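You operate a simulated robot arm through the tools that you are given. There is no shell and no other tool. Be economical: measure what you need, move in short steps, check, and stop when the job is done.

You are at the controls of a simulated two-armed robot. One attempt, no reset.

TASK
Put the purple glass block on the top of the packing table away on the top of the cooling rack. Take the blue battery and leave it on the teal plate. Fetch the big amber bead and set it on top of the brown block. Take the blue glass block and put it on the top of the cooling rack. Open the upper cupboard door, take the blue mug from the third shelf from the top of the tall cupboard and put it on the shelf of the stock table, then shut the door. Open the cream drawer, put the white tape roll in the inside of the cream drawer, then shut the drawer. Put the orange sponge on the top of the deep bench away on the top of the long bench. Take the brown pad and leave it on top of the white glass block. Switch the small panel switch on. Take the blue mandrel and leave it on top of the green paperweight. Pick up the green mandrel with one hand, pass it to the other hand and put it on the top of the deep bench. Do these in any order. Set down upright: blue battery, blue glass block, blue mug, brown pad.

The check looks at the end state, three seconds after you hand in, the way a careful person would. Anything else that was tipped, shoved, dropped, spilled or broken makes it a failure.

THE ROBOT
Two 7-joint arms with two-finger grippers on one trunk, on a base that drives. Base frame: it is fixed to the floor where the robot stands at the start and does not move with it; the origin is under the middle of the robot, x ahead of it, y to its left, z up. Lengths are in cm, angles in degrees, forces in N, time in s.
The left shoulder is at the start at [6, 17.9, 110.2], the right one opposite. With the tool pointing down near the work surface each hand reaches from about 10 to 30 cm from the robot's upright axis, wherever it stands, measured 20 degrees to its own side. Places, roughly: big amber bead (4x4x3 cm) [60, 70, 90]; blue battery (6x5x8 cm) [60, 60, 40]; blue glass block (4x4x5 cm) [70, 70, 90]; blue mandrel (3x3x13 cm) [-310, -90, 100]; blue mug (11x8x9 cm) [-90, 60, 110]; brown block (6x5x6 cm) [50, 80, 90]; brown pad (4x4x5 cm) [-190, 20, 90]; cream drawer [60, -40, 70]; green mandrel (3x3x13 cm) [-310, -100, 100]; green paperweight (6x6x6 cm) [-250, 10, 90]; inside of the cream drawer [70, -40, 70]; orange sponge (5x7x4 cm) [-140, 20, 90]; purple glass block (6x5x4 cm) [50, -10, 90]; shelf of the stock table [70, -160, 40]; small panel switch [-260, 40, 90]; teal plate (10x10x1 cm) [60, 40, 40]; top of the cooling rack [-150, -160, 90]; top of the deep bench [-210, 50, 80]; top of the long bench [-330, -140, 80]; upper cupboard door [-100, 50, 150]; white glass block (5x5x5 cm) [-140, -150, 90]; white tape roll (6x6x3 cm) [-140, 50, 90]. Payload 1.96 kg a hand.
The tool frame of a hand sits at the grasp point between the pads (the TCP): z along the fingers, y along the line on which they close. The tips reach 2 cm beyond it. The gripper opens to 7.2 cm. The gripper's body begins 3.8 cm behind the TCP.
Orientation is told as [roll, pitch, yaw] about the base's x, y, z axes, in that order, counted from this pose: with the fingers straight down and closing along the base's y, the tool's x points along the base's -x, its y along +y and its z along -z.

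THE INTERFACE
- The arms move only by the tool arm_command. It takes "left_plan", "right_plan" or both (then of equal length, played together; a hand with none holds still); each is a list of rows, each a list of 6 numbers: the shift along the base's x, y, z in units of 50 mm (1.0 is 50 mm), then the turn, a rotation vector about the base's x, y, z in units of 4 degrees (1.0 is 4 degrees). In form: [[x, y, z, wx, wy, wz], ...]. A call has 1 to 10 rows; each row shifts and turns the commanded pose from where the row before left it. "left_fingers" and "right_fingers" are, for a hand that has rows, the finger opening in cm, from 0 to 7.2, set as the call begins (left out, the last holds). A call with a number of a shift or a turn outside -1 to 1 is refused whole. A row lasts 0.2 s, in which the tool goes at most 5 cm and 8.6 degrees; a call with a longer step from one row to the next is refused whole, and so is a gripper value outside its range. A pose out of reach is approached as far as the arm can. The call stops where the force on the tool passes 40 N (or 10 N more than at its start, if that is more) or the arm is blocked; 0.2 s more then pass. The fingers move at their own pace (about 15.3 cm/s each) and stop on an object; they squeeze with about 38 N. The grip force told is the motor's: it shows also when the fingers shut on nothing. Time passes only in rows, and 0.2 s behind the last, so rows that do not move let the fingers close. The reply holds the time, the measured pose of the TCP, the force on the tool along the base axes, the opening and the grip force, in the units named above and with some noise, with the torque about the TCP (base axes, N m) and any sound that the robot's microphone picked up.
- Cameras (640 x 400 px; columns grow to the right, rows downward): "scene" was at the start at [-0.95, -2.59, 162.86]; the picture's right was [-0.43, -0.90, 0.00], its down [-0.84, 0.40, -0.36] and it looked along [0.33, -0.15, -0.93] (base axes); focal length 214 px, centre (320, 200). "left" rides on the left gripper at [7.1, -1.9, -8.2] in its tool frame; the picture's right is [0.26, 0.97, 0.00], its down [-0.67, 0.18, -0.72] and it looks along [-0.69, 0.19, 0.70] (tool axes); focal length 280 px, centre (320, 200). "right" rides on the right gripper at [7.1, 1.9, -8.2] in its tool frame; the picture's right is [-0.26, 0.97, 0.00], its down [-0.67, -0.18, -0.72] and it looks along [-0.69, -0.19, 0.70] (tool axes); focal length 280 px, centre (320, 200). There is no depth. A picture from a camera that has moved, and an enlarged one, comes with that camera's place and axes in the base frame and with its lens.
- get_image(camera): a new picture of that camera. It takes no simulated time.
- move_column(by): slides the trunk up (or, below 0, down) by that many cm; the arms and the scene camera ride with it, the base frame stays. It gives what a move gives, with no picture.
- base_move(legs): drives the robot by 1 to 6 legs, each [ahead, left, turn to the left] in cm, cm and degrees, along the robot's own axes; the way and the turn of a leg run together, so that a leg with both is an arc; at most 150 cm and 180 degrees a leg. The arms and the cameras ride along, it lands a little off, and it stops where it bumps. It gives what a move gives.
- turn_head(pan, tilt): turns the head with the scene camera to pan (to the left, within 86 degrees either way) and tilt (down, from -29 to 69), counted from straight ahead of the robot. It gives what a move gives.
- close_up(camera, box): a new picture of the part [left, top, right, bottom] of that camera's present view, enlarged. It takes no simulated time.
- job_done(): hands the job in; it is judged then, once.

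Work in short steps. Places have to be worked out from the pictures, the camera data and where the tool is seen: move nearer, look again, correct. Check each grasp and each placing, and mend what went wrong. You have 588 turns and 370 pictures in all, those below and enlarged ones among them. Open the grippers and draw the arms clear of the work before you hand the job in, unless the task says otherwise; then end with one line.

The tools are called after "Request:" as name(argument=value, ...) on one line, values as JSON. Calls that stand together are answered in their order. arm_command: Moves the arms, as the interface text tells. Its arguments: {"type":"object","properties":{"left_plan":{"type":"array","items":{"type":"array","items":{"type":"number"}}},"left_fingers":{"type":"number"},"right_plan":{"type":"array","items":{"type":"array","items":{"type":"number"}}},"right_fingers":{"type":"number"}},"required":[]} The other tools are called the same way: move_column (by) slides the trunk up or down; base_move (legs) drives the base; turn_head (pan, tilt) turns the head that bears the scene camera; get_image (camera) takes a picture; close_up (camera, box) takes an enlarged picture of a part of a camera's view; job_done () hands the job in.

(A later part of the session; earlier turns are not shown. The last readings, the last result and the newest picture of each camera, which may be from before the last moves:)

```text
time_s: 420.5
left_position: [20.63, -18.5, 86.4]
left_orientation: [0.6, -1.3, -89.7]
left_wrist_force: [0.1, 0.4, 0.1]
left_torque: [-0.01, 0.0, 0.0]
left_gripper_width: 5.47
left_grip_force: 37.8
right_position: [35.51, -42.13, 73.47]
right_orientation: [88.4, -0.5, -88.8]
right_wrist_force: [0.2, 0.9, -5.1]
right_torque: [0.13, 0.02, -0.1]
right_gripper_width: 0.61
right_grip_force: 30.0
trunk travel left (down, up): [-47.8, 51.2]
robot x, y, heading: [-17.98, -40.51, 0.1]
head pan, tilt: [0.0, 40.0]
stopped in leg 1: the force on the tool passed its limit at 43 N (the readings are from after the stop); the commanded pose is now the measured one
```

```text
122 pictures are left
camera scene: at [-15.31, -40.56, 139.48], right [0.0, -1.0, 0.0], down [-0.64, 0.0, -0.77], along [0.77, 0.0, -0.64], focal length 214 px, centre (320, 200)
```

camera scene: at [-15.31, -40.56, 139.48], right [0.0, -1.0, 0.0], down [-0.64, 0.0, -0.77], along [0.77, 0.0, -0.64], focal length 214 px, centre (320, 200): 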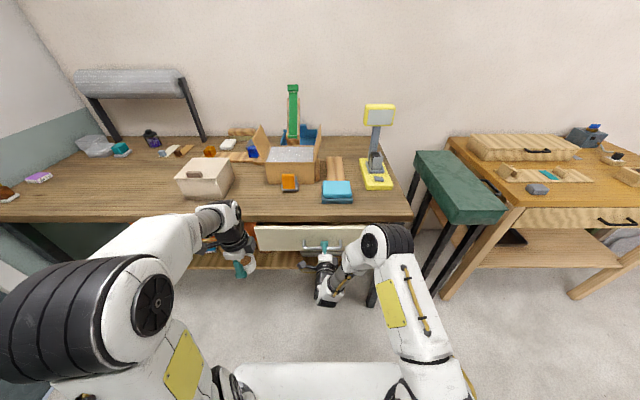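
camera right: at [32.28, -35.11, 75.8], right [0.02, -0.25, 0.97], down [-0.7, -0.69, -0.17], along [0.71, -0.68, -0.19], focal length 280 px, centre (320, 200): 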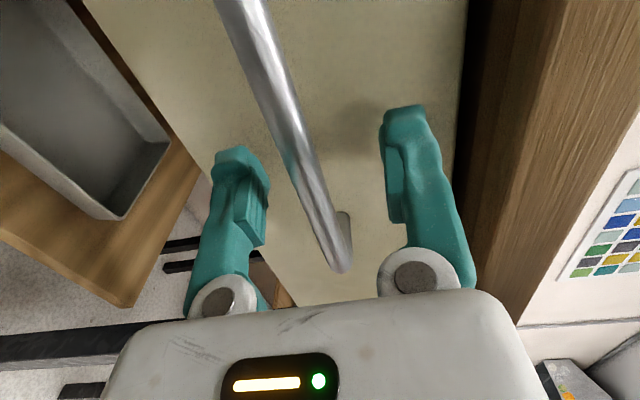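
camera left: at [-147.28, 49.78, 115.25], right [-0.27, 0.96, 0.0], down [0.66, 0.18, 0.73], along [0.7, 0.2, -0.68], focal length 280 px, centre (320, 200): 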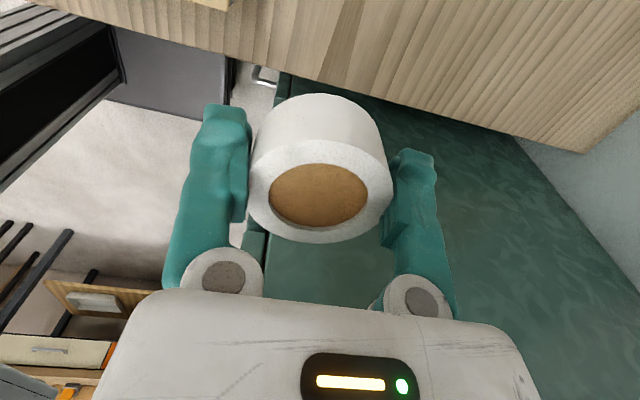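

The drawer came 5 cm out. Continue pulling in smaller legs.

Request:
base_move(legs=[[-5, 0, 0]])

Request:
base_move(legs=[[-5, 0, 0]])

Request:
base_move(legs=[[-5, 0, 0]])

Request:
get_image(camera="scene")

```text
time_s: 421.4
left_position: [15.5, -18.42, 86.43]
left_orientation: [0.8, -1.3, -89.7]
left_wrist_force: [0.3, -0.8, 0.1]
left_torque: [0.01, -0.01, 0.0]
left_gripper_width: 5.47
left_grip_force: 38.2
right_position: [30.36, -42.06, 73.53]
right_orientation: [88.5, -0.6, -88.8]
right_wrist_force: [-1.6, -0.5, -8.3]
right_torque: [0.29, 0.0, -0.02]
right_gripper_width: 0.6
right_grip_force: 30.1
trunk travel left (down, up): [-47.8, 51.2]
robot x, y, heading: [-23.21, -40.35, -0.1]
head pan, tilt: [0.0, 40.0]
```

```text
time_s: 422.3
left_position: [10.66, -18.4, 86.47]
left_orientation: [0.8, -1.3, -89.7]
left_wrist_force: [0.3, 0.0, -1.3]
left_torque: [0.01, -0.03, 0.04]
left_gripper_width: 5.47
left_grip_force: 38.2
right_position: [25.3, -42.01, 73.56]
right_orientation: [88.4, -0.6, -88.7]
right_wrist_force: [-0.7, 0.8, -1.6]
right_torque: [0.3, 0.02, -0.01]
right_gripper_width: 0.59
right_grip_force: 30.4
trunk travel left (down, up): [-47.8, 51.2]
robot x, y, heading: [-27.73, -40.09, 0.3]
head pan, tilt: [0.0, 40.0]
```

```text
time_s: 423.2
left_position: [5.62, -18.39, 86.43]
left_orientation: [0.7, -1.3, -89.7]
left_wrist_force: [0.1, 1.0, 0.8]
left_torque: [0.02, -0.01, 0.04]
left_gripper_width: 5.47
left_grip_force: 37.9
right_position: [20.32, -42.1, 73.51]
right_orientation: [88.5, -0.5, -88.9]
right_wrist_force: [-1.6, -1.9, 2.3]
right_torque: [0.31, 0.02, -0.02]
right_gripper_width: 0.59
right_grip_force: 30.6
trunk travel left (down, up): [-47.8, 51.2]
robot x, y, heading: [-32.71, -40.38, 0.1]
head pan, tilt: [0.0, 40.0]
```

```text
121 pictures are left
camera scene: at [-30.45, -40.58, 139.47], right [0.0, -1.0, 0.0], down [-0.64, 0.0, -0.77], along [0.77, 0.0, -0.64], focal length 214 px, centre (320, 200)
```

scene: 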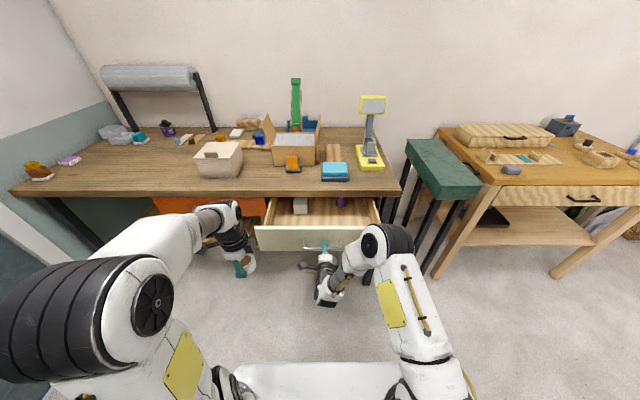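

Drawer is open ~20 cm. Release the handle, pull the right hand back and up out of the way.

Request:
arm_command(right_plan=[[0, 0, 0, 0, 0, 0], [0, 0, 0, 0, 0, 0], [-0.5, 0, 0, 0, 0, 0], [-0.5, 0, 0, 0, 0, 0], [-0.2, -0.5, 0.6, 0, 0, 0], [0, -0.6, 0.6, 0, 0, 0], [0, -0.6, 0.6, 0, 0, 0], [0, -0.6, 0.6, 0, 0, 0], [0, -0.4, 0.6, 0, 0, 0]], right_fingers=5)

Request:
get_image(camera="scene")

```text
time_s: 425.2
left_position: [5.67, -18.56, 86.4]
left_orientation: [0.6, -1.3, -89.6]
left_wrist_force: [-0.7, 0.3, -0.8]
left_torque: [-0.03, -0.02, 0.03]
left_gripper_width: 5.46
left_grip_force: 38.0
right_position: [15.16, -55.41, 88.25]
right_orientation: [88.3, -0.5, -88.9]
right_wrist_force: [-0.1, 0.0, 0.6]
right_torque: [-0.01, 0.01, 0.02]
right_gripper_width: 4.99
right_grip_force: 0.1
right hand out of reach, approached as far as the arm can: row 9
trunk travel left (down, up): [-47.8, 51.2]
robot x, y, heading: [-32.73, -40.38, -0.2]
head pan, tilt: [0.0, 40.0]
```

```text
120 pictures are left
camera scene: at [-30.33, -40.56, 139.47], right [0.0, -1.0, 0.0], down [-0.64, 0.0, -0.77], along [0.77, 0.0, -0.64], focal length 214 px, centre (320, 200)
```

scene: 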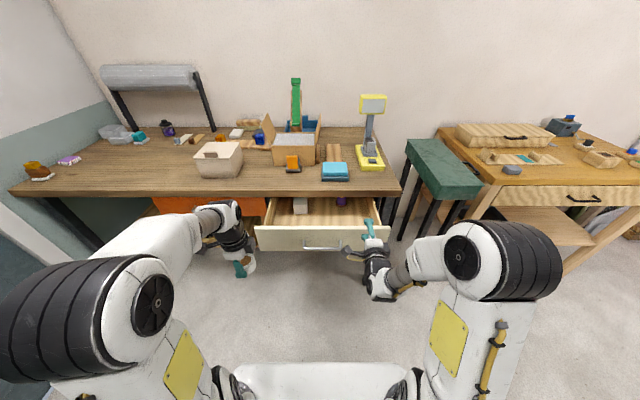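

Request:
base_move(legs=[[17, 0, 0]])

Request:
arm_command(left_plan=[[0.4, -0.6, 0.2, 0, 0, 0], [0.5, -0.7, 0.2, 0, 0, 0], [0.5, -0.7, 0, 0, 0, 0], [0.4, -0.7, 0, 0, 0, 0], [0.2, -0.5, 0, 0, 0, 0], [0, 0, 0, 0, 0, 0]])

Request:
get_image(camera="left")

Request:
get_image(camera="scene")

```text
time_s: 426.7
left_position: [23.07, -18.36, 86.38]
left_orientation: [0.7, -1.2, -89.5]
left_wrist_force: [0.1, 0.9, -0.5]
left_torque: [0.03, 0.04, -0.01]
left_gripper_width: 5.45
left_grip_force: 38.1
right_position: [32.51, -55.26, 88.09]
right_orientation: [88.3, -0.5, -88.8]
right_wrist_force: [-0.1, 0.3, 0.8]
right_torque: [-0.02, -0.02, 0.05]
right_gripper_width: 4.99
right_grip_force: 0.0
trunk travel left (down, up): [-47.8, 51.2]
robot x, y, heading: [-15.56, -40.39, 0.3]
head pan, tilt: [0.0, 40.0]
```

```text
time_s: 428.1
left_position: [29.18, -28.25, 85.77]
left_orientation: [2.2, -1.3, -89.5]
left_wrist_force: [0.3, 0.2, -1.5]
left_torque: [0.0, 0.03, -0.04]
left_gripper_width: 5.47
left_grip_force: 37.8
left hand out of reach, approached as far as the arm can: row 1, 2, 4, 5
right_position: [32.56, -55.33, 88.1]
right_orientation: [88.4, -0.6, -88.6]
right_wrist_force: [-0.2, 0.1, 0.2]
right_torque: [0.03, -0.01, 0.01]
right_gripper_width: 5.03
right_grip_force: 0.0
trunk travel left (down, up): [-47.8, 51.2]
robot x, y, heading: [-15.39, -40.51, 0.3]
head pan, tilt: [0.0, 40.0]
```

```text
119 pictures are left
camera left: at [26.84, -20.96, 93.79], right [0.96, 0.27, 0.03], down [0.16, -0.66, 0.74], along [0.22, -0.7, -0.67], focal length 280 px, centre (320, 200)
```

left: 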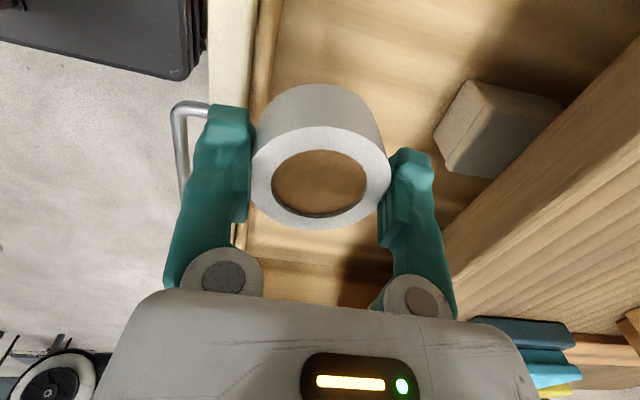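

```text
118 pictures are left
camera scene: at [-13.05, -40.53, 139.47], right [0.0, -1.0, 0.0], down [-0.64, 0.0, -0.77], along [0.77, 0.0, -0.64], focal length 214 px, centre (320, 200)
```

scene: 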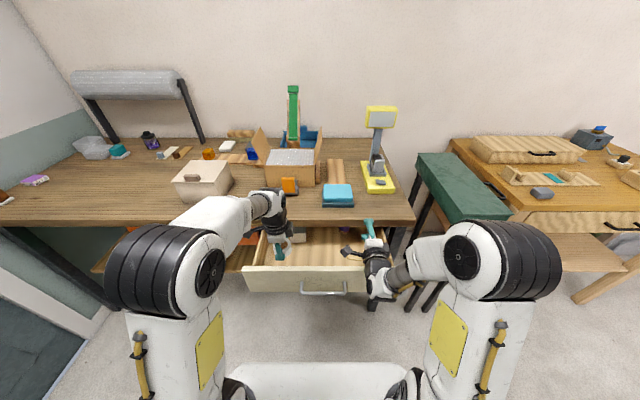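

Request:
arm_command(left_plan=[[0.3, -0.3, -0.4, 0, 0, 0], [0.3, -0.3, -0.5, 0, 0, 0], [0, 0, -0.6, 0, 0, 0], [0, 0, 0, 0, 0, 0]])

Request:
get_image(camera="left")

```text
time_s: 429.1
left_position: [32.06, -31.33, 78.24]
left_orientation: [0.6, -1.2, -89.5]
left_wrist_force: [-0.4, -0.3, -0.4]
left_torque: [-0.02, 0.0, 0.05]
left_gripper_width: 5.46
left_grip_force: 37.7
right_position: [32.49, -55.39, 88.21]
right_orientation: [88.3, -0.5, -88.7]
right_wrist_force: [-0.2, 0.1, 0.7]
right_torque: [0.0, 0.0, -0.01]
right_gripper_width: 5.0
right_grip_force: 0.1
trunk travel left (down, up): [-47.8, 51.2]
robot x, y, heading: [-15.89, -40.51, 0.1]
head pan, tilt: [0.0, 40.0]
```

```text
117 pictures are left
camera left: at [30.01, -24.0, 86.37], right [0.96, 0.27, 0.01], down [0.18, -0.66, 0.73], along [0.2, -0.7, -0.68], focal length 280 px, centre (320, 200)
```

left: 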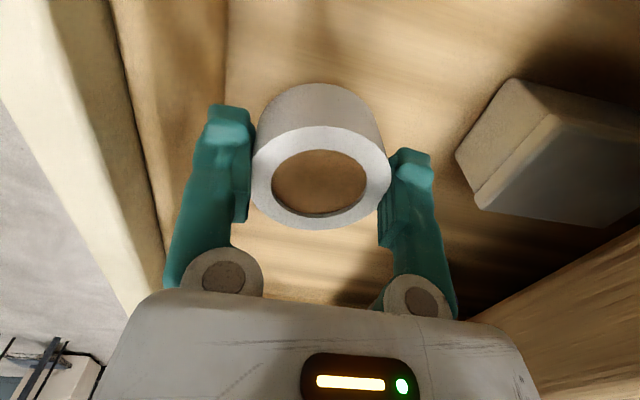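

Request:
arm_command(left_plan=[[0, 0, -0.4, 0, 0, 0], [0, 0, -0.3, 0, 0, 0], [0, 0, -0.2, 0, 0, 0], [0, 0, -0.15, 0, 0, 0], [0, 0, -0.15, 0, 0, 0], [0, 0, -0.15, 0, 0, 0], [0, 0, -0.15, 0, 0, 0]])

```text
time_s: 430.9
left_position: [32.38, -31.28, 71.26]
left_orientation: [1.6, -1.4, -89.4]
left_wrist_force: [2.2, 2.1, 27.6]
left_torque: [0.16, 0.02, -0.02]
left_gripper_width: 5.42
left_grip_force: 38.0
right_position: [32.32, -55.33, 88.29]
right_orientation: [88.3, -0.6, -88.7]
right_wrist_force: [0.6, 0.4, 0.1]
right_torque: [0.03, -0.03, 0.0]
right_gripper_width: 5.02
right_grip_force: 0.1
trunk travel left (down, up): [-47.8, 51.2]
robot x, y, heading: [-15.54, -40.58, -0.1]
head pan, tilt: [0.0, 40.0]
stopped in row 7 (left hand): the force on the tool passed its limit at 43 N (the readings are from after the stop); the commanded pose is now the measured one
```

Contact with the drawer bottom. Release and rise.

Request:
arm_command(left_plan=[[0, 0, 0.04, 0, 0, 0], [0, 0, 0, 0, 0, 0], [0, 0, 0, 0, 0, 0]], left_fingers=7.2)

Request:
arm_command(left_plan=[[0, 0, 0.4, 0, 0, 0], [0, 0, 0.8, 0, 0, 0], [0, 0, 0.8, 0, 0, 0], [0, 0, 0.8, 0, 0, 0]])

Request:
get_image(camera="left")

```text
time_s: 431.7
left_position: [32.18, -31.3, 71.26]
left_orientation: [1.1, -1.2, -89.5]
left_wrist_force: [-0.3, -0.6, -0.3]
left_torque: [0.0, 0.01, -0.03]
left_gripper_width: 7.2
left_grip_force: 0.0
right_position: [32.46, -55.25, 88.22]
right_orientation: [88.3, -0.6, -88.6]
right_wrist_force: [0.4, 0.0, 0.2]
right_torque: [-0.01, -0.03, -0.02]
right_gripper_width: 4.99
right_grip_force: 0.0
trunk travel left (down, up): [-47.8, 51.2]
robot x, y, heading: [-15.87, -40.15, -0.1]
head pan, tilt: [0.0, 40.0]
```

```text
time_s: 432.7
left_position: [32.34, -31.17, 83.1]
left_orientation: [1.2, -1.4, -89.4]
left_wrist_force: [-0.6, 0.3, 0.1]
left_torque: [-0.02, 0.01, -0.02]
left_gripper_width: 7.2
left_grip_force: 0.1
left hand out of reach, approached as far as the arm can: row 4
right_position: [32.6, -55.33, 88.21]
right_orientation: [88.3, -0.5, -88.6]
right_wrist_force: [-0.2, 0.4, 0.1]
right_torque: [0.03, 0.02, 0.0]
right_gripper_width: 4.98
right_grip_force: 0.0
trunk travel left (down, up): [-47.8, 51.2]
robot x, y, heading: [-15.4, -40.19, 0.1]
head pan, tilt: [0.0, 40.0]
```

```text
116 pictures are left
camera left: at [30.2, -23.94, 91.23], right [0.96, 0.27, 0.01], down [0.17, -0.66, 0.73], along [0.21, -0.7, -0.68], focal length 280 px, centre (320, 200)
```

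left: 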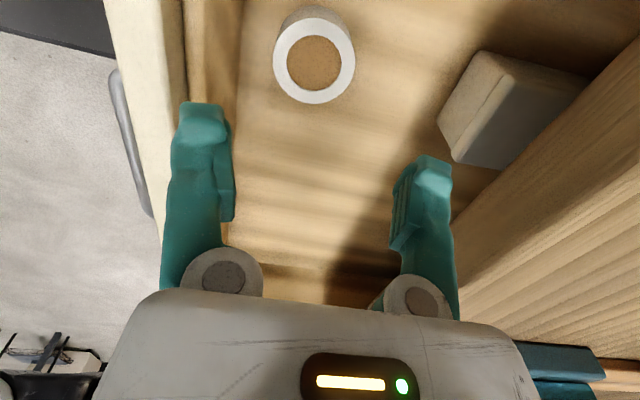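

Tape is flat in the drawer. Raise the trunk slightly, back off, and prepare the right fist to push the drawer shut.

Request:
move_column(by=8)

Request:
base_move(legs=[[-22, 0, 0]])

Request:
arm_command(right_plan=[[0, 0.5, -0.8, 0, 0, 0], [0, 0.7, -0.6, 0, 0, 0], [0, 0.6, -0.7, 0, 0, 0], [0, 0.7, -0.6, 0, 0, 0], [0, 0.2, -0.8, 0, 0, 0], [0, 0, -0.5, 0, 0, 0], [0, 0, 0, 0, 0, 0]], right_fingers=0)

Request:
get_image(camera="scene")

```text
time_s: 433.9
left_position: [32.35, -31.22, 91.16]
left_orientation: [1.1, -1.2, -89.5]
left_wrist_force: [-0.6, 0.5, 0.5]
left_torque: [-0.04, 0.0, -0.02]
left_gripper_width: 7.22
left_grip_force: 0.2
right_position: [32.47, -55.32, 96.13]
right_orientation: [88.3, -0.5, -88.7]
right_wrist_force: [0.1, -0.4, -0.1]
right_torque: [0.0, -0.01, -0.03]
right_gripper_width: 5.01
right_grip_force: 0.0
trunk travel left (down, up): [-55.8, 43.2]
robot x, y, heading: [-15.5, -40.32, 0.0]
head pan, tilt: [0.0, 40.0]
```

```text
time_s: 435.6
left_position: [10.05, -31.49, 91.17]
left_orientation: [1.1, -1.3, -89.5]
left_wrist_force: [0.1, 0.1, 0.1]
left_torque: [0.01, -0.01, -0.02]
left_gripper_width: 7.2
left_grip_force: 0.1
right_position: [10.27, -55.59, 96.35]
right_orientation: [88.4, -0.5, -89.0]
right_wrist_force: [-0.9, -0.2, 0.4]
right_torque: [-0.01, -0.01, 0.0]
right_gripper_width: 5.0
right_grip_force: 0.1
trunk travel left (down, up): [-55.8, 43.2]
robot x, y, heading: [-37.49, -39.94, -0.0]
head pan, tilt: [0.0, 40.0]
```

```text
time_s: 437.1
left_position: [10.23, -31.43, 91.23]
left_orientation: [1.2, -1.3, -89.6]
left_wrist_force: [0.3, -0.3, -0.3]
left_torque: [-0.01, -0.01, 0.02]
left_gripper_width: 7.21
left_grip_force: 0.1
right_position: [10.18, -42.02, 76.31]
right_orientation: [88.3, -0.5, -88.9]
right_wrist_force: [0.2, 0.0, 0.6]
right_torque: [-0.03, 0.01, -0.01]
right_gripper_width: 0.0
right_grip_force: 29.3
trunk travel left (down, up): [-55.8, 43.2]
robot x, y, heading: [-37.86, -40.39, 0.3]
head pan, tilt: [0.0, 40.0]
```

```text
115 pictures are left
camera scene: at [-35.15, -40.56, 147.47], right [0.0, -1.0, 0.0], down [-0.64, 0.0, -0.77], along [0.77, 0.0, -0.64], focal length 214 px, centre (320, 200)
```

scene: 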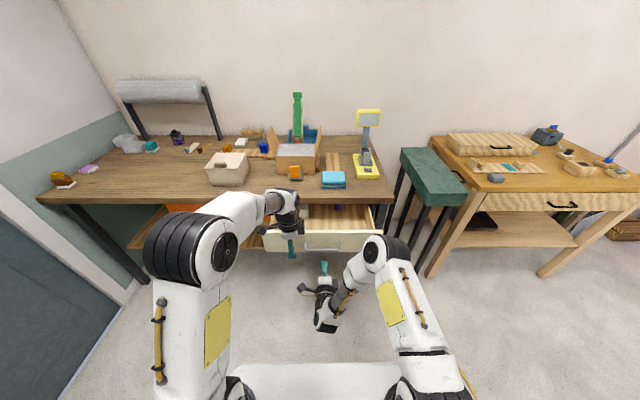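

Request:
base_move(legs=[[12, 0, 0]])

Request:
base_move(legs=[[6, 0, 0]])

Request:
base_move(legs=[[6, 0, 0]])

Request:
get_image(camera="scene")

```text
time_s: 438.4
left_position: [22.28, -31.33, 91.16]
left_orientation: [1.1, -1.3, -89.6]
left_wrist_force: [-0.2, -0.2, -0.9]
left_torque: [-0.01, -0.02, 0.02]
left_gripper_width: 7.2
left_grip_force: 0.1
right_position: [22.29, -41.97, 76.32]
right_orientation: [88.1, -0.5, -88.8]
right_wrist_force: [0.2, -0.2, -0.3]
right_torque: [0.0, 0.04, 0.0]
right_gripper_width: 0.0
right_grip_force: 29.5
trunk travel left (down, up): [-55.8, 43.2]
robot x, y, heading: [-25.92, -40.16, -0.1]
head pan, tilt: [0.0, 40.0]
```

```text
time_s: 439.4
left_position: [28.03, -31.31, 91.19]
left_orientation: [1.3, -1.3, -89.5]
left_wrist_force: [0.5, 0.5, -0.7]
left_torque: [-0.05, 0.03, -0.02]
left_gripper_width: 7.19
left_grip_force: 0.0
right_position: [28.22, -41.95, 76.58]
right_orientation: [88.5, -0.5, -88.8]
right_wrist_force: [-0.3, -2.9, 33.7]
right_torque: [-0.08, 0.72, 0.06]
right_gripper_width: 0.0
right_grip_force: 29.1
trunk travel left (down, up): [-55.8, 43.2]
robot x, y, heading: [-19.79, -40.82, 0.2]
head pan, tilt: [0.0, 40.0]
```

```text
time_s: 440.3
left_position: [34.19, -31.3, 91.19]
left_orientation: [1.2, -1.3, -89.5]
left_wrist_force: [1.1, 0.2, 0.4]
left_torque: [0.01, 0.02, -0.01]
left_gripper_width: 7.18
left_grip_force: 0.0
right_position: [34.36, -41.86, 76.49]
right_orientation: [88.7, -0.5, -88.8]
right_wrist_force: [-0.9, -2.7, 19.9]
right_torque: [-0.03, 0.48, 0.08]
right_gripper_width: 0.0
right_grip_force: 29.3
trunk travel left (down, up): [-55.8, 43.2]
robot x, y, heading: [-13.5, -40.36, 0.3]
head pan, tilt: [0.0, 40.0]
```

```text
114 pictures are left
camera scene: at [-11.23, -40.6, 147.48], right [0.0, -1.0, 0.0], down [-0.64, 0.0, -0.77], along [0.77, 0.0, -0.64], focal length 214 px, centre (320, 200)
```

scene: 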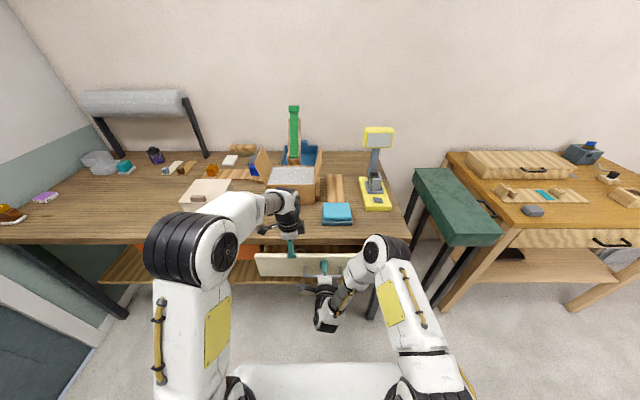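

The hand rests on the bar; raise it slightly and continue pushing.

Request:
arm_command(right_plan=[[0, 0, 0.12, 0, 0, 0], [0, 0, 0.12, 0, 0, 0]])

Request:
base_move(legs=[[5, 0, 0]])

Request:
base_move(legs=[[4, 0, 0]])

Request:
get_image(camera="scene")

```text
time_s: 440.9
left_position: [34.16, -31.24, 91.05]
left_orientation: [1.2, -1.3, -89.5]
left_wrist_force: [-1.0, 0.0, -0.1]
left_torque: [0.01, 0.01, -0.02]
left_gripper_width: 7.21
left_grip_force: 0.0
right_position: [34.38, -41.72, 77.68]
right_orientation: [88.7, -0.5, -88.8]
right_wrist_force: [-1.0, 0.4, -1.8]
right_torque: [0.01, 0.03, 0.0]
right_gripper_width: 0.0
right_grip_force: 29.6
trunk travel left (down, up): [-55.8, 43.2]
robot x, y, heading: [-13.74, -40.38, -0.0]
head pan, tilt: [0.0, 40.0]
```

```text
time_s: 441.9
left_position: [39.26, -31.26, 91.13]
left_orientation: [1.1, -1.2, -89.6]
left_wrist_force: [1.0, -0.3, 0.2]
left_torque: [-0.02, 0.02, 0.01]
left_gripper_width: 7.22
left_grip_force: 0.0
right_position: [39.56, -41.83, 77.66]
right_orientation: [88.6, -0.5, -88.8]
right_wrist_force: [-0.3, 0.7, 0.0]
right_torque: [0.0, -0.01, 0.0]
right_gripper_width: 0.0
right_grip_force: 29.6
trunk travel left (down, up): [-55.8, 43.2]
robot x, y, heading: [-8.62, -40.02, 0.3]
head pan, tilt: [0.0, 40.0]
```

```text
time_s: 442.8
left_position: [42.6, -31.27, 91.05]
left_orientation: [1.2, -1.3, -89.4]
left_wrist_force: [0.5, -0.3, 0.2]
left_torque: [0.0, -0.02, -0.02]
left_gripper_width: 7.22
left_grip_force: 0.1
right_position: [42.33, -41.76, 77.51]
right_orientation: [88.4, -0.5, -88.5]
right_wrist_force: [-0.1, -0.8, -0.4]
right_torque: [0.02, 0.01, -0.01]
right_gripper_width: 0.02
right_grip_force: 29.3
trunk travel left (down, up): [-55.8, 43.2]
robot x, y, heading: [-5.46, -40.34, 0.2]
head pan, tilt: [0.0, 40.0]
stopped in leg 1: the force on the tool passed its limit at 121 N (the readings are from after the stop); the commanded pose is now the measured one
```

```text
113 pictures are left
camera scene: at [-2.77, -40.57, 147.46], right [0.0, -1.0, 0.0], down [-0.64, 0.0, -0.77], along [0.77, 0.0, -0.64], focal length 214 px, centre (320, 200)
```

scene: 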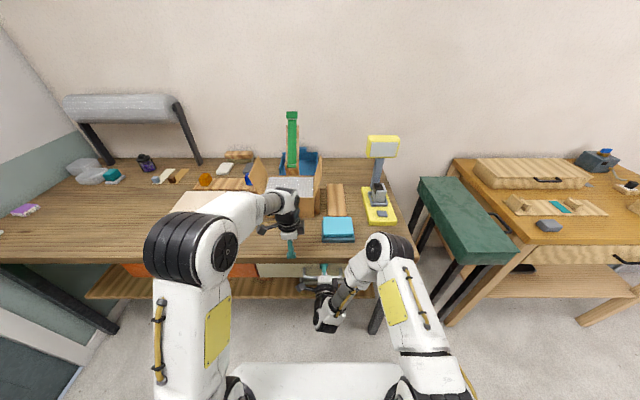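

Hard stop: the drawer is shut. Back off and verify.

Request:
base_move(legs=[[-35, 0, 0]])

Request:
close_up(camera="scene", box=[230, 130, 430, 260])

```text
time_s: 445.1
left_position: [7.7, -31.04, 91.18]
left_orientation: [1.2, -1.3, -89.1]
left_wrist_force: [-1.5, -0.1, 0.7]
left_torque: [0.01, -0.04, 0.0]
left_gripper_width: 7.19
left_grip_force: 0.0
right_position: [7.52, -41.53, 77.55]
right_orientation: [88.4, -0.5, -88.3]
right_wrist_force: [-1.1, -0.2, 0.8]
right_torque: [0.02, 0.0, 0.03]
right_gripper_width: 0.0
right_grip_force: 29.6
trunk travel left (down, up): [-55.8, 43.2]
robot x, y, heading: [-39.86, -40.64, 0.5]
head pan, tilt: [0.0, 40.0]
```

```text
3.08 times, centred on (330, 195) of scene
camera zoom: at [-37.57, -40.67, 147.47], right [0.01, -1.0, 0.0], down [-0.64, -0.01, -0.77], along [0.77, 0.01, -0.64], focal length 660 px, centre (289, 215)
```

zoom: 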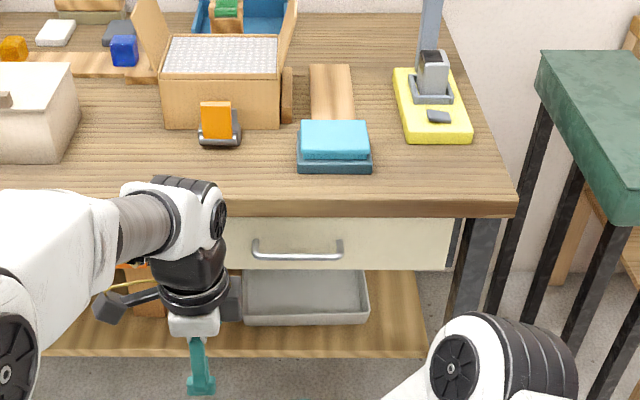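

Drawer closed with the tape inside. Now the cupboard: drive there and inspect the door.

Request:
move_column(by=24)

Request:
base_move(legs=[[0, 0, 90], [-10, 70, 0]])

Request:
turn_head(pan=0, tilt=15)

Request:
get_image(camera="scene")

```text
time_s: 447.6
left_position: [7.82, -30.89, 115.11]
left_orientation: [1.2, -1.3, -89.0]
left_wrist_force: [0.0, -0.6, 0.1]
left_torque: [-0.01, -0.01, -0.01]
left_gripper_width: 7.19
left_grip_force: 0.1
right_position: [7.58, -41.52, 101.61]
right_orientation: [88.6, -0.4, -88.1]
right_wrist_force: [-1.1, -0.2, 0.2]
right_torque: [-0.02, 0.0, -0.01]
right_gripper_width: 0.01
right_grip_force: 29.2
trunk travel left (down, up): [-79.8, 19.2]
robot x, y, heading: [-39.68, -40.68, 0.4]
head pan, tilt: [0.0, 40.0]
```

```text
time_s: 455.2
left_position: [-118.59, -1.87, 115.12]
left_orientation: [1.2, -1.3, 0.3]
left_wrist_force: [0.0, 0.3, 0.1]
left_torque: [0.0, -0.03, -0.01]
left_gripper_width: 7.18
left_grip_force: 0.0
right_position: [-108.16, -2.23, 101.62]
right_orientation: [88.5, -0.5, 1.2]
right_wrist_force: [-0.2, -1.0, 0.0]
right_torque: [0.01, 0.01, 0.01]
right_gripper_width: 0.0
right_grip_force: 29.3
trunk travel left (down, up): [-79.8, 19.2]
robot x, y, heading: [-109.42, -49.38, 90.2]
head pan, tilt: [0.0, 40.0]
```

```text
time_s: 456.1
left_position: [-118.54, -1.93, 115.06]
left_orientation: [1.2, -1.3, 0.4]
left_wrist_force: [-0.6, -0.2, 0.3]
left_torque: [-0.01, -0.01, -0.02]
left_gripper_width: 7.19
left_grip_force: 0.1
right_position: [-108.04, -2.16, 101.6]
right_orientation: [88.5, -0.5, 1.2]
right_wrist_force: [0.4, 0.3, -0.4]
right_torque: [0.02, 0.02, 0.0]
right_gripper_width: 0.0
right_grip_force: 29.9
trunk travel left (down, up): [-79.8, 19.2]
robot x, y, heading: [-109.58, -49.68, 89.6]
head pan, tilt: [0.0, 15.0]
```

```text
111 pictures are left
camera scene: at [-109.69, -46.63, 175.42], right [1.0, 0.0, 0.0], down [0.0, -0.26, -0.97], along [0.0, 0.97, -0.26], focal length 214 px, centre (320, 200)
```

scene: 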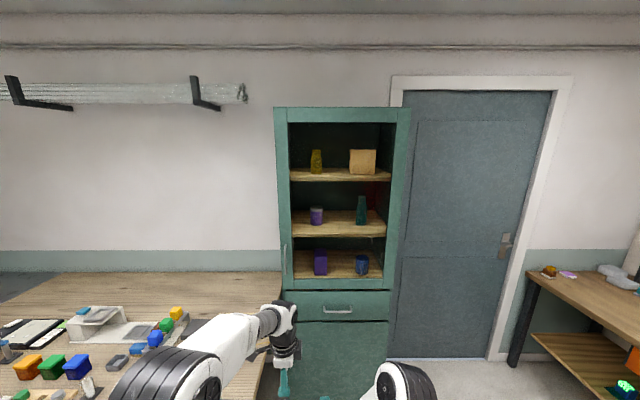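

Request:
close_up(camera="scene", box=[260, 90, 430, 320])

```text
1.74 times, centred on (345, 205) of scene
camera zoom: at [-109.69, -46.63, 175.42], right [1.0, 0.0, 0.0], down [0.0, -0.26, -0.97], along [0.0, 0.97, -0.26], focal length 373 px, centre (276, 191)
```

zoom: 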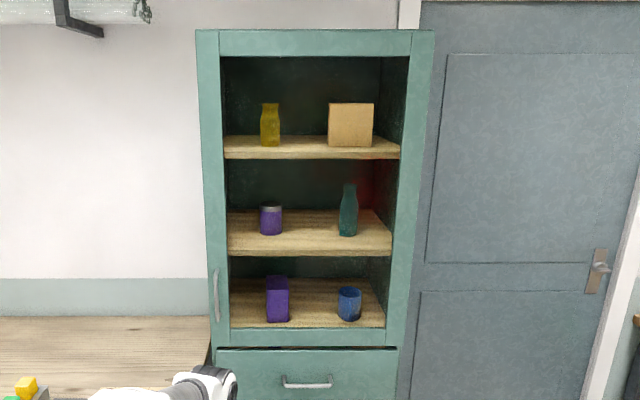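

The upper section is a framed glass door (handle left at ≈[-128,51,z103–123], hinge right ≈x −70). Reorient the left hand to point forward with lateral closing.

Request:
arm_command(left_plan=[[0, 0, 0, 1, -1, 1], [0, 0.1, 0, 1, -1, 1], [0, 0.1, 0, 1, -1, 1], [0, 0.1, 0, 1, -1, 1], [0, 0.1, 0, 1, -1, 1], [0, 0.1, 0, 1, -1, 1], [0, 0.1, 0, 1, -1, 1], [0, 0.1, 0, 1, -1, 1], [0, 0.1, 0, 1, -1, 1]])

Request:
arm_command(left_plan=[[0, 0, 0, 1, -1, 1], [0, 0, 0, 1, -1, 1], [0, 0, 0, 1, -1, 1], [0, 0, 0, 1, -1, 1], [0, 0, 0, 1, -1, 1], [0, 0, 0, 1, -1, 1], [0, 0, 0, 1, -1, 1], [0, 0, 0, 1, -1, 1], [0, 0, 0, 0.3, -0.3, 0.3]])

Request:
get_image(camera="left")

Request:
get_image(camera="scene")

```text
time_s: 458.1
left_position: [-118.74, 2.17, 115.29]
left_orientation: [28.8, -45.1, 27.0]
left_wrist_force: [0.2, -0.4, -0.3]
left_torque: [-0.03, -0.02, 0.04]
left_gripper_width: 7.2
left_grip_force: 0.1
right_position: [-108.18, -2.2, 101.66]
right_orientation: [88.5, -0.6, 1.2]
right_wrist_force: [0.0, -0.1, -0.4]
right_torque: [0.03, -0.01, -0.02]
right_gripper_width: 0.0
right_grip_force: 28.9
trunk travel left (down, up): [-79.8, 19.2]
robot x, y, heading: [-109.59, -49.61, 89.6]
head pan, tilt: [0.0, 15.0]
```

```text
time_s: 460.1
left_position: [-118.58, 2.22, 115.16]
left_orientation: [-168.2, -88.7, -100.5]
left_wrist_force: [0.5, 0.1, 0.1]
left_torque: [0.0, -0.02, -0.01]
left_gripper_width: 7.2
left_grip_force: 0.1
right_position: [-108.06, -2.28, 101.64]
right_orientation: [88.5, -0.4, 1.2]
right_wrist_force: [0.0, 0.4, 0.4]
right_torque: [0.01, 0.03, 0.0]
right_gripper_width: 0.02
right_grip_force: 30.1
trunk travel left (down, up): [-79.8, 19.2]
robot x, y, heading: [-109.75, -49.5, 90.1]
head pan, tilt: [0.0, 15.0]
```

```text
109 pictures are left
camera left: at [-116.45, -5.84, 107.97], right [-0.96, -0.01, -0.27], down [-0.17, -0.73, 0.66], along [-0.2, 0.68, 0.7], focal length 280 px, centre (320, 200)
```

left: 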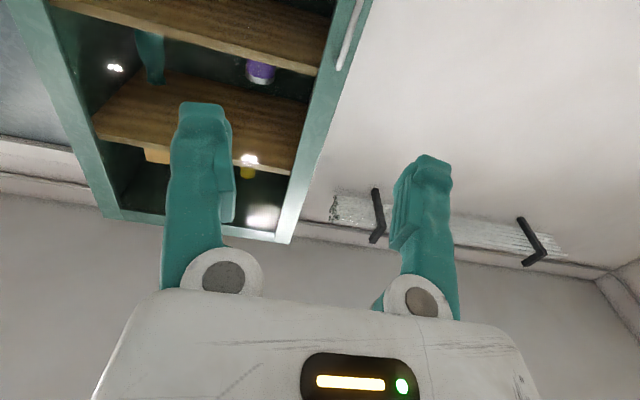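

```text
108 pictures are left
camera scene: at [-109.72, -46.64, 175.43], right [1.0, 0.0, 0.0], down [0.0, -0.26, -0.97], along [0.0, 0.97, -0.26], focal length 214 px, centre (320, 200)
```

scene: 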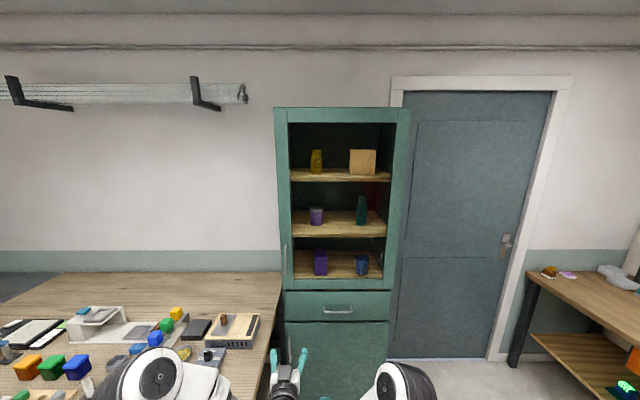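

Request:
arm_command(left_plan=[[-0.7, 0, 0.1, 0, 0, 0], [-0.7, 0, 0.1, 0, 0, 0], [-0.7, 0, 0, 0, 0, 0], [-0.6, 0, 0, 0, 0, 0]], left_fingers=5)

Request:
base_move(legs=[[0, -5, 0], [34, 0, 0]])

Request:
get_image(camera="left")

Request:
get_image(camera="scene")

```text
time_s: 461.1
left_position: [-132.19, 2.01, 115.94]
left_orientation: [-165.6, -88.7, -103.3]
left_wrist_force: [-0.1, 0.7, 0.0]
left_torque: [0.02, -0.01, -0.03]
left_gripper_width: 5.0
left_grip_force: 0.0
right_position: [-108.1, -2.27, 101.82]
right_orientation: [88.5, -0.5, 1.2]
right_wrist_force: [-0.3, 0.5, -0.6]
right_torque: [0.01, -0.01, -0.02]
right_gripper_width: 0.02
right_grip_force: 28.9
trunk travel left (down, up): [-79.8, 19.2]
robot x, y, heading: [-109.68, -50.01, 89.9]
head pan, tilt: [0.0, 15.0]
```

```text
time_s: 463.8
left_position: [-126.79, 36.25, 116.04]
left_orientation: [-169.8, -88.8, -99.2]
left_wrist_force: [0.0, 0.3, 0.6]
left_torque: [0.01, -0.02, -0.05]
left_gripper_width: 5.02
left_grip_force: 0.0
right_position: [-102.93, 31.79, 101.71]
right_orientation: [88.5, -0.5, 1.1]
right_wrist_force: [-0.8, -0.4, 0.3]
right_torque: [-0.02, 0.03, 0.01]
right_gripper_width: 0.0
right_grip_force: 30.0
trunk travel left (down, up): [-79.8, 19.2]
robot x, y, heading: [-104.64, -15.04, 89.7]
head pan, tilt: [0.0, 15.0]
```

```text
107 pictures are left
camera left: at [-124.72, 28.21, 108.8], right [-0.96, -0.01, -0.27], down [-0.17, -0.73, 0.66], along [-0.2, 0.68, 0.7], focal length 280 px, centre (320, 200)
```

left: 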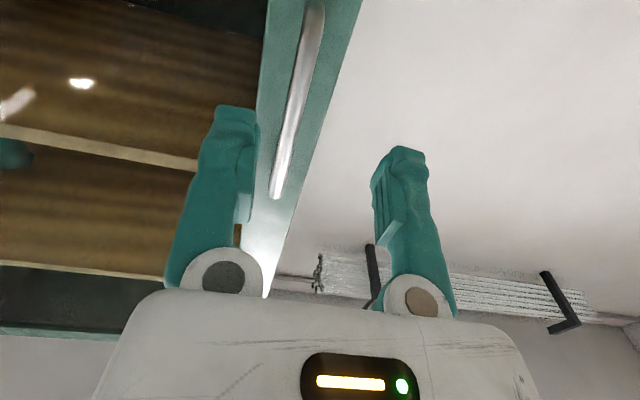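

```text
106 pictures are left
camera scene: at [-104.55, -12.52, 175.43], right [1.0, -0.01, 0.0], down [0.0, -0.26, -0.97], along [0.0, 0.97, -0.26], focal length 214 px, centre (320, 200)
```

scene: 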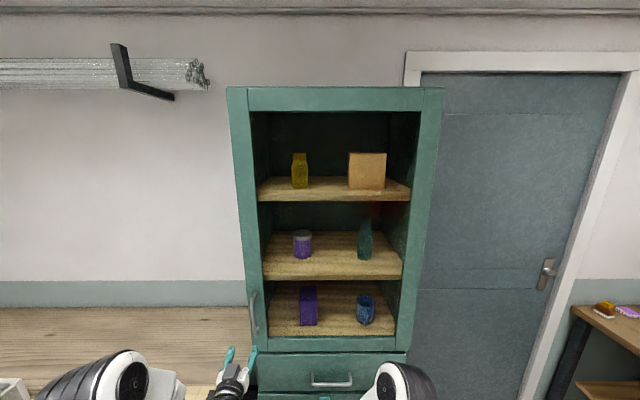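

Bar at ≈[-126.3,46.8,z111–128]. Advance onto it.

Request:
base_move(legs=[[7, 0, 0]])

Request:
arm_command(left_plan=[[0.1, 0.35, 0.2, 0, 0, 0], [0, 0.3, 0.2, 0, 0, 0], [0, 0, 0, 0, 0, 0]])

Request:
get_image(camera="left")

```text
time_s: 464.9
left_position: [-126.7, 43.23, 115.93]
left_orientation: [-169.6, -88.7, -99.4]
left_wrist_force: [0.5, 0.4, 0.0]
left_torque: [-0.03, -0.01, -0.02]
left_gripper_width: 4.99
left_grip_force: 0.1
right_position: [-102.81, 38.83, 101.7]
right_orientation: [88.5, -0.5, 1.0]
right_wrist_force: [0.2, 0.4, 0.0]
right_torque: [-0.02, 0.0, -0.03]
right_gripper_width: 0.01
right_grip_force: 29.3
trunk travel left (down, up): [-79.8, 19.2]
robot x, y, heading: [-104.42, -8.56, 89.7]
head pan, tilt: [0.0, 15.0]
```

```text
time_s: 465.7
left_position: [-126.37, 46.51, 118.02]
left_orientation: [-168.3, -88.8, -100.6]
left_wrist_force: [-0.1, 0.3, 0.3]
left_torque: [0.0, -0.01, 0.04]
left_gripper_width: 5.0
left_grip_force: 0.1
right_position: [-102.77, 38.89, 101.62]
right_orientation: [88.5, -0.4, 1.0]
right_wrist_force: [0.2, 1.1, 0.5]
right_torque: [0.02, 0.0, 0.02]
right_gripper_width: 0.01
right_grip_force: 29.6
trunk travel left (down, up): [-79.8, 19.2]
robot x, y, heading: [-104.46, -8.56, 89.8]
head pan, tilt: [0.0, 15.0]
```

```text
105 pictures are left
camera left: at [-124.22, 38.53, 110.78], right [-0.96, -0.01, -0.27], down [-0.17, -0.73, 0.66], along [-0.2, 0.68, 0.7], focal length 280 px, centre (320, 200)
```

left: 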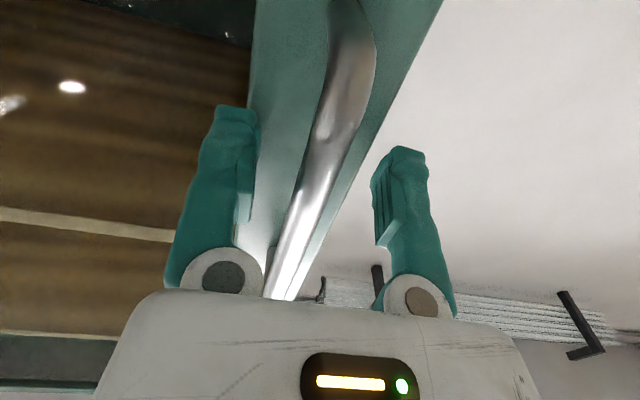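

Request:
arm_command(left_plan=[[0, 0, 0, 0, 0, 0], [0, 0, 0, 0, 0, 0], [0, 0, 0, 0, 0, 0]], left_fingers=0)

Request:
base_move(legs=[[-4, 0, 0]])

Request:
get_image(camera="scene")

```text
time_s: 466.5
left_position: [-126.11, 46.64, 118.01]
left_orientation: [-172.8, -88.8, -96.3]
left_wrist_force: [6.9, 1.2, -0.2]
left_torque: [-0.02, 0.03, 0.1]
left_gripper_width: 0.0
left_grip_force: 29.5
right_position: [-102.73, 38.88, 101.66]
right_orientation: [88.5, -0.4, 1.1]
right_wrist_force: [-0.3, 0.4, -0.4]
right_torque: [0.02, -0.03, 0.0]
right_gripper_width: 0.0
right_grip_force: 29.1
trunk travel left (down, up): [-79.8, 19.2]
robot x, y, heading: [-104.33, -8.66, 89.5]
head pan, tilt: [0.0, 15.0]
```

```text
time_s: 467.3
left_position: [-125.73, 42.79, 117.94]
left_orientation: [-179.1, -88.9, -90.2]
left_wrist_force: [24.1, 4.3, -3.4]
left_torque: [0.33, 0.17, 0.76]
left_gripper_width: 0.61
left_grip_force: 30.0
right_position: [-102.51, 35.1, 101.45]
right_orientation: [88.4, -0.2, 1.2]
right_wrist_force: [-0.7, -0.3, 1.0]
right_torque: [-0.01, 0.0, 0.01]
right_gripper_width: 0.0
right_grip_force: 29.2
trunk travel left (down, up): [-79.8, 19.2]
robot x, y, heading: [-104.51, -12.48, 89.8]
head pan, tilt: [0.0, 15.0]
```

```text
104 pictures are left
camera scene: at [-103.88, -9.1, 175.43], right [1.0, -0.01, 0.0], down [-0.01, -0.26, -0.97], along [0.0, 0.97, -0.26], focal length 214 px, centre (320, 200)
```

scene: 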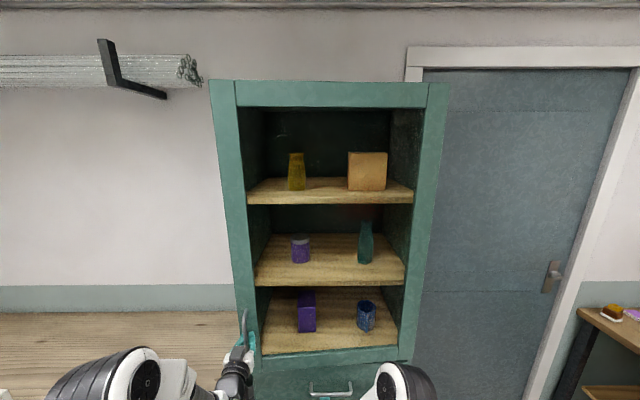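

The door follows. Continue along the arc in small legs.

Request:
base_move(legs=[[-4.9, -0.9, 0], [-4.9, -1.2, 0], [-4.7, -1.6, 0]])

Request:
get_image(camera="scene")

```text
time_s: 469.4
left_position: [-121.55, 28.19, 117.67]
left_orientation: [-156.5, -89.3, -113.8]
left_wrist_force: [18.1, 7.1, -6.4]
left_torque: [-0.02, 0.15, 0.31]
left_gripper_width: 0.02
left_grip_force: 29.0
right_position: [-98.87, 20.5, 101.67]
right_orientation: [88.5, -0.3, 0.8]
right_wrist_force: [-0.9, 0.1, -0.3]
right_torque: [-0.01, 0.01, -0.04]
right_gripper_width: 0.0
right_grip_force: 30.1
trunk travel left (down, up): [-79.8, 19.2]
robot x, y, heading: [-100.62, -26.87, 89.3]
head pan, tilt: [0.0, 15.0]
stopped in leg 3: the force on the tool passed its limit at 51 N (the readings are from after the stop); the commanded pose is now the measured one
```

```text
103 pictures are left
camera scene: at [-100.55, -23.98, 175.4], right [1.0, -0.01, 0.0], down [0.0, -0.26, -0.97], along [0.01, 0.97, -0.26], focal length 214 px, centre (320, 200)
```

scene: 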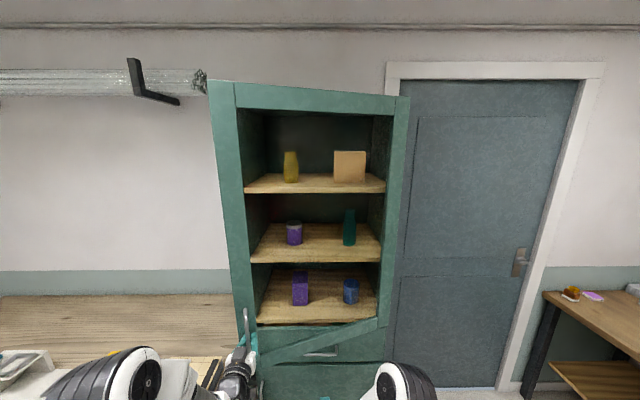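

Request:
get_image(camera="left")

```text
102 pictures are left
camera left: at [-119.5, 19.98, 110.64], right [-0.96, 0.01, -0.27], down [-0.19, -0.72, 0.67], along [-0.19, 0.69, 0.7], focal length 280 px, centre (320, 200)
```

left: 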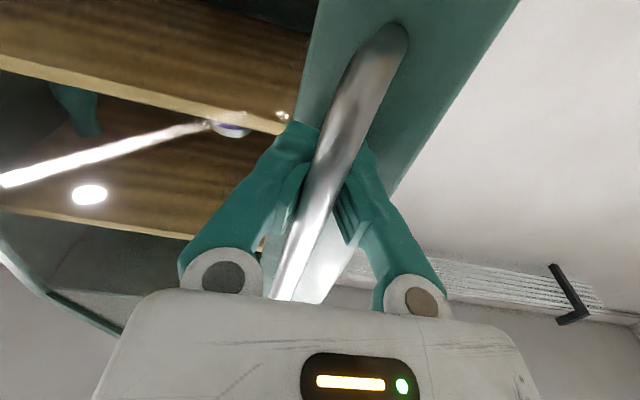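

The bar is securely hooked in the closed fingers. Continue the arc.

Request:
base_move(legs=[[-4.3, -2.5, 0], [-4.1, -2.9, 0]])

Request:
base_move(legs=[[-3.8, -3.3, 0], [-3.5, -3.6, 0]])

Request:
base_move(legs=[[-3.1, -3.9, 0], [-2.7, -4.2, 0]])

Request:
get_image(camera="scene")

```text
time_s: 470.9
left_position: [-117.24, 20.04, 117.39]
left_orientation: [-132.1, -89.3, -137.8]
left_wrist_force: [-1.3, -0.1, -1.3]
left_torque: [0.06, 0.0, -0.06]
left_gripper_width: 0.0
left_grip_force: 29.5
right_position: [-94.12, 12.42, 101.51]
right_orientation: [88.3, -0.6, 0.9]
right_wrist_force: [-1.2, 0.1, 0.2]
right_torque: [0.04, 0.0, -0.02]
right_gripper_width: 0.01
right_grip_force: 29.7
trunk travel left (down, up): [-79.8, 19.2]
robot x, y, heading: [-95.56, -35.41, 89.5]
head pan, tilt: [0.0, 15.0]
```

```text
time_s: 472.4
left_position: [-110.7, 12.86, 117.44]
left_orientation: [-125.5, -89.4, -144.1]
left_wrist_force: [-1.0, 0.3, -1.5]
left_torque: [0.12, 0.02, -0.07]
left_gripper_width: 0.0
left_grip_force: 29.3
right_position: [-87.4, 5.21, 101.51]
right_orientation: [88.3, -0.6, 0.8]
right_wrist_force: [-0.1, -0.8, 0.1]
right_torque: [0.01, -0.01, 0.02]
right_gripper_width: 0.01
right_grip_force: 29.6
trunk travel left (down, up): [-79.8, 19.2]
robot x, y, heading: [-88.67, -42.6, 89.6]
head pan, tilt: [0.0, 15.0]
```

```text
time_s: 473.8
left_position: [-102.62, 7.0, 117.47]
left_orientation: [-124.8, -89.3, -144.7]
left_wrist_force: [-4.3, 0.2, -6.2]
left_torque: [-0.13, -0.08, 0.14]
left_gripper_width: 0.0
left_grip_force: 29.3
right_position: [-79.47, -0.72, 101.57]
right_orientation: [88.3, -0.7, 0.9]
right_wrist_force: [-0.8, -0.1, 0.6]
right_torque: [0.04, 0.02, -0.03]
right_gripper_width: 0.01
right_grip_force: 29.4
trunk travel left (down, up): [-79.8, 19.2]
robot x, y, heading: [-80.6, -48.75, 89.6]
head pan, tilt: [0.0, 15.0]
```

```text
101 pictures are left
camera scene: at [-81.39, -44.9, 175.4], right [1.0, -0.01, 0.0], down [0.0, -0.26, -0.97], along [0.01, 0.97, -0.26], focal length 214 px, centre (320, 200)
```

scene: 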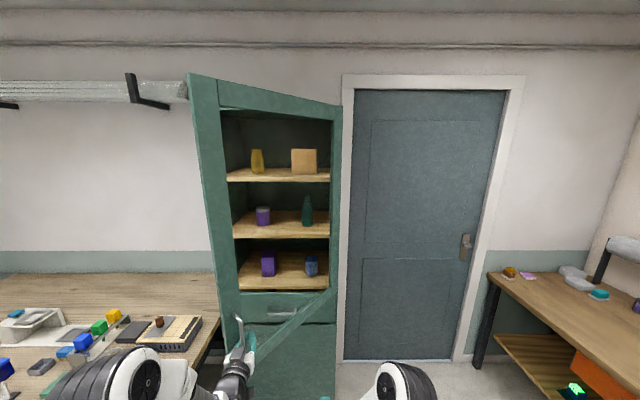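

Request:
base_move(legs=[[-2.6, -4.3, 0], [-2.1, -4.5, 0]])

Request:
base_move(legs=[[-1.7, -4.7, 0], [-1.2, -4.8, 0]])

Request:
base_move(legs=[[-0.7, -4.9, 0], [-0.2, -5, 0]])

Request:
get_image(camera="scene")

```text
time_s: 475.2
left_position: [-94.18, 2.33, 117.35]
left_orientation: [-120.3, -89.2, -149.0]
left_wrist_force: [-2.1, 0.2, -1.1]
left_torque: [0.09, 0.0, -0.08]
left_gripper_width: 0.0
left_grip_force: 29.6
right_position: [-70.82, -5.47, 101.47]
right_orientation: [88.3, -0.6, 1.0]
right_wrist_force: [0.1, 0.7, -0.2]
right_torque: [0.03, 0.04, -0.03]
right_gripper_width: 0.0
right_grip_force: 29.9
trunk travel left (down, up): [-79.8, 19.2]
robot x, y, heading: [-72.15, -53.14, 89.7]
head pan, tilt: [0.0, 15.0]
```

```text
time_s: 476.7
left_position: [-84.74, -0.96, 117.39]
left_orientation: [-122.2, -89.4, -146.9]
left_wrist_force: [-3.5, 4.5, -2.3]
left_torque: [0.03, -0.08, -0.22]
left_gripper_width: 0.0
left_grip_force: 29.5
right_position: [-61.25, -8.39, 101.6]
right_orientation: [88.4, -0.6, 1.0]
right_wrist_force: [-0.6, 0.5, 0.2]
right_torque: [0.01, 0.02, 0.01]
right_gripper_width: 0.0
right_grip_force: 29.5
trunk travel left (down, up): [-79.8, 19.2]
robot x, y, heading: [-62.34, -56.21, 89.5]
head pan, tilt: [0.0, 15.0]
```

```text
time_s: 478.1
left_position: [-75.12, -2.0, 117.42]
left_orientation: [-122.6, -89.3, -146.2]
left_wrist_force: [-7.3, 2.2, -3.8]
left_torque: [0.18, -0.06, -0.35]
left_gripper_width: 0.01
left_grip_force: 29.3
right_position: [-51.45, -9.51, 101.76]
right_orientation: [88.4, -0.5, 1.2]
right_wrist_force: [-0.6, -0.2, 0.2]
right_torque: [0.01, -0.05, -0.05]
right_gripper_width: 0.0
right_grip_force: 29.6
trunk travel left (down, up): [-79.8, 19.2]
robot x, y, heading: [-52.73, -57.39, 89.6]
head pan, tilt: [0.0, 15.0]
```

```text
100 pictures are left
camera scene: at [-53.39, -53.81, 175.42], right [1.0, -0.01, 0.0], down [0.0, -0.26, -0.97], along [0.01, 0.97, -0.26], focal length 214 px, centre (320, 200)
```

scene: 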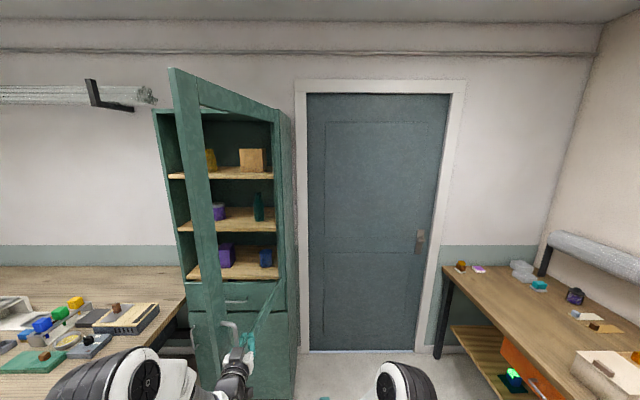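

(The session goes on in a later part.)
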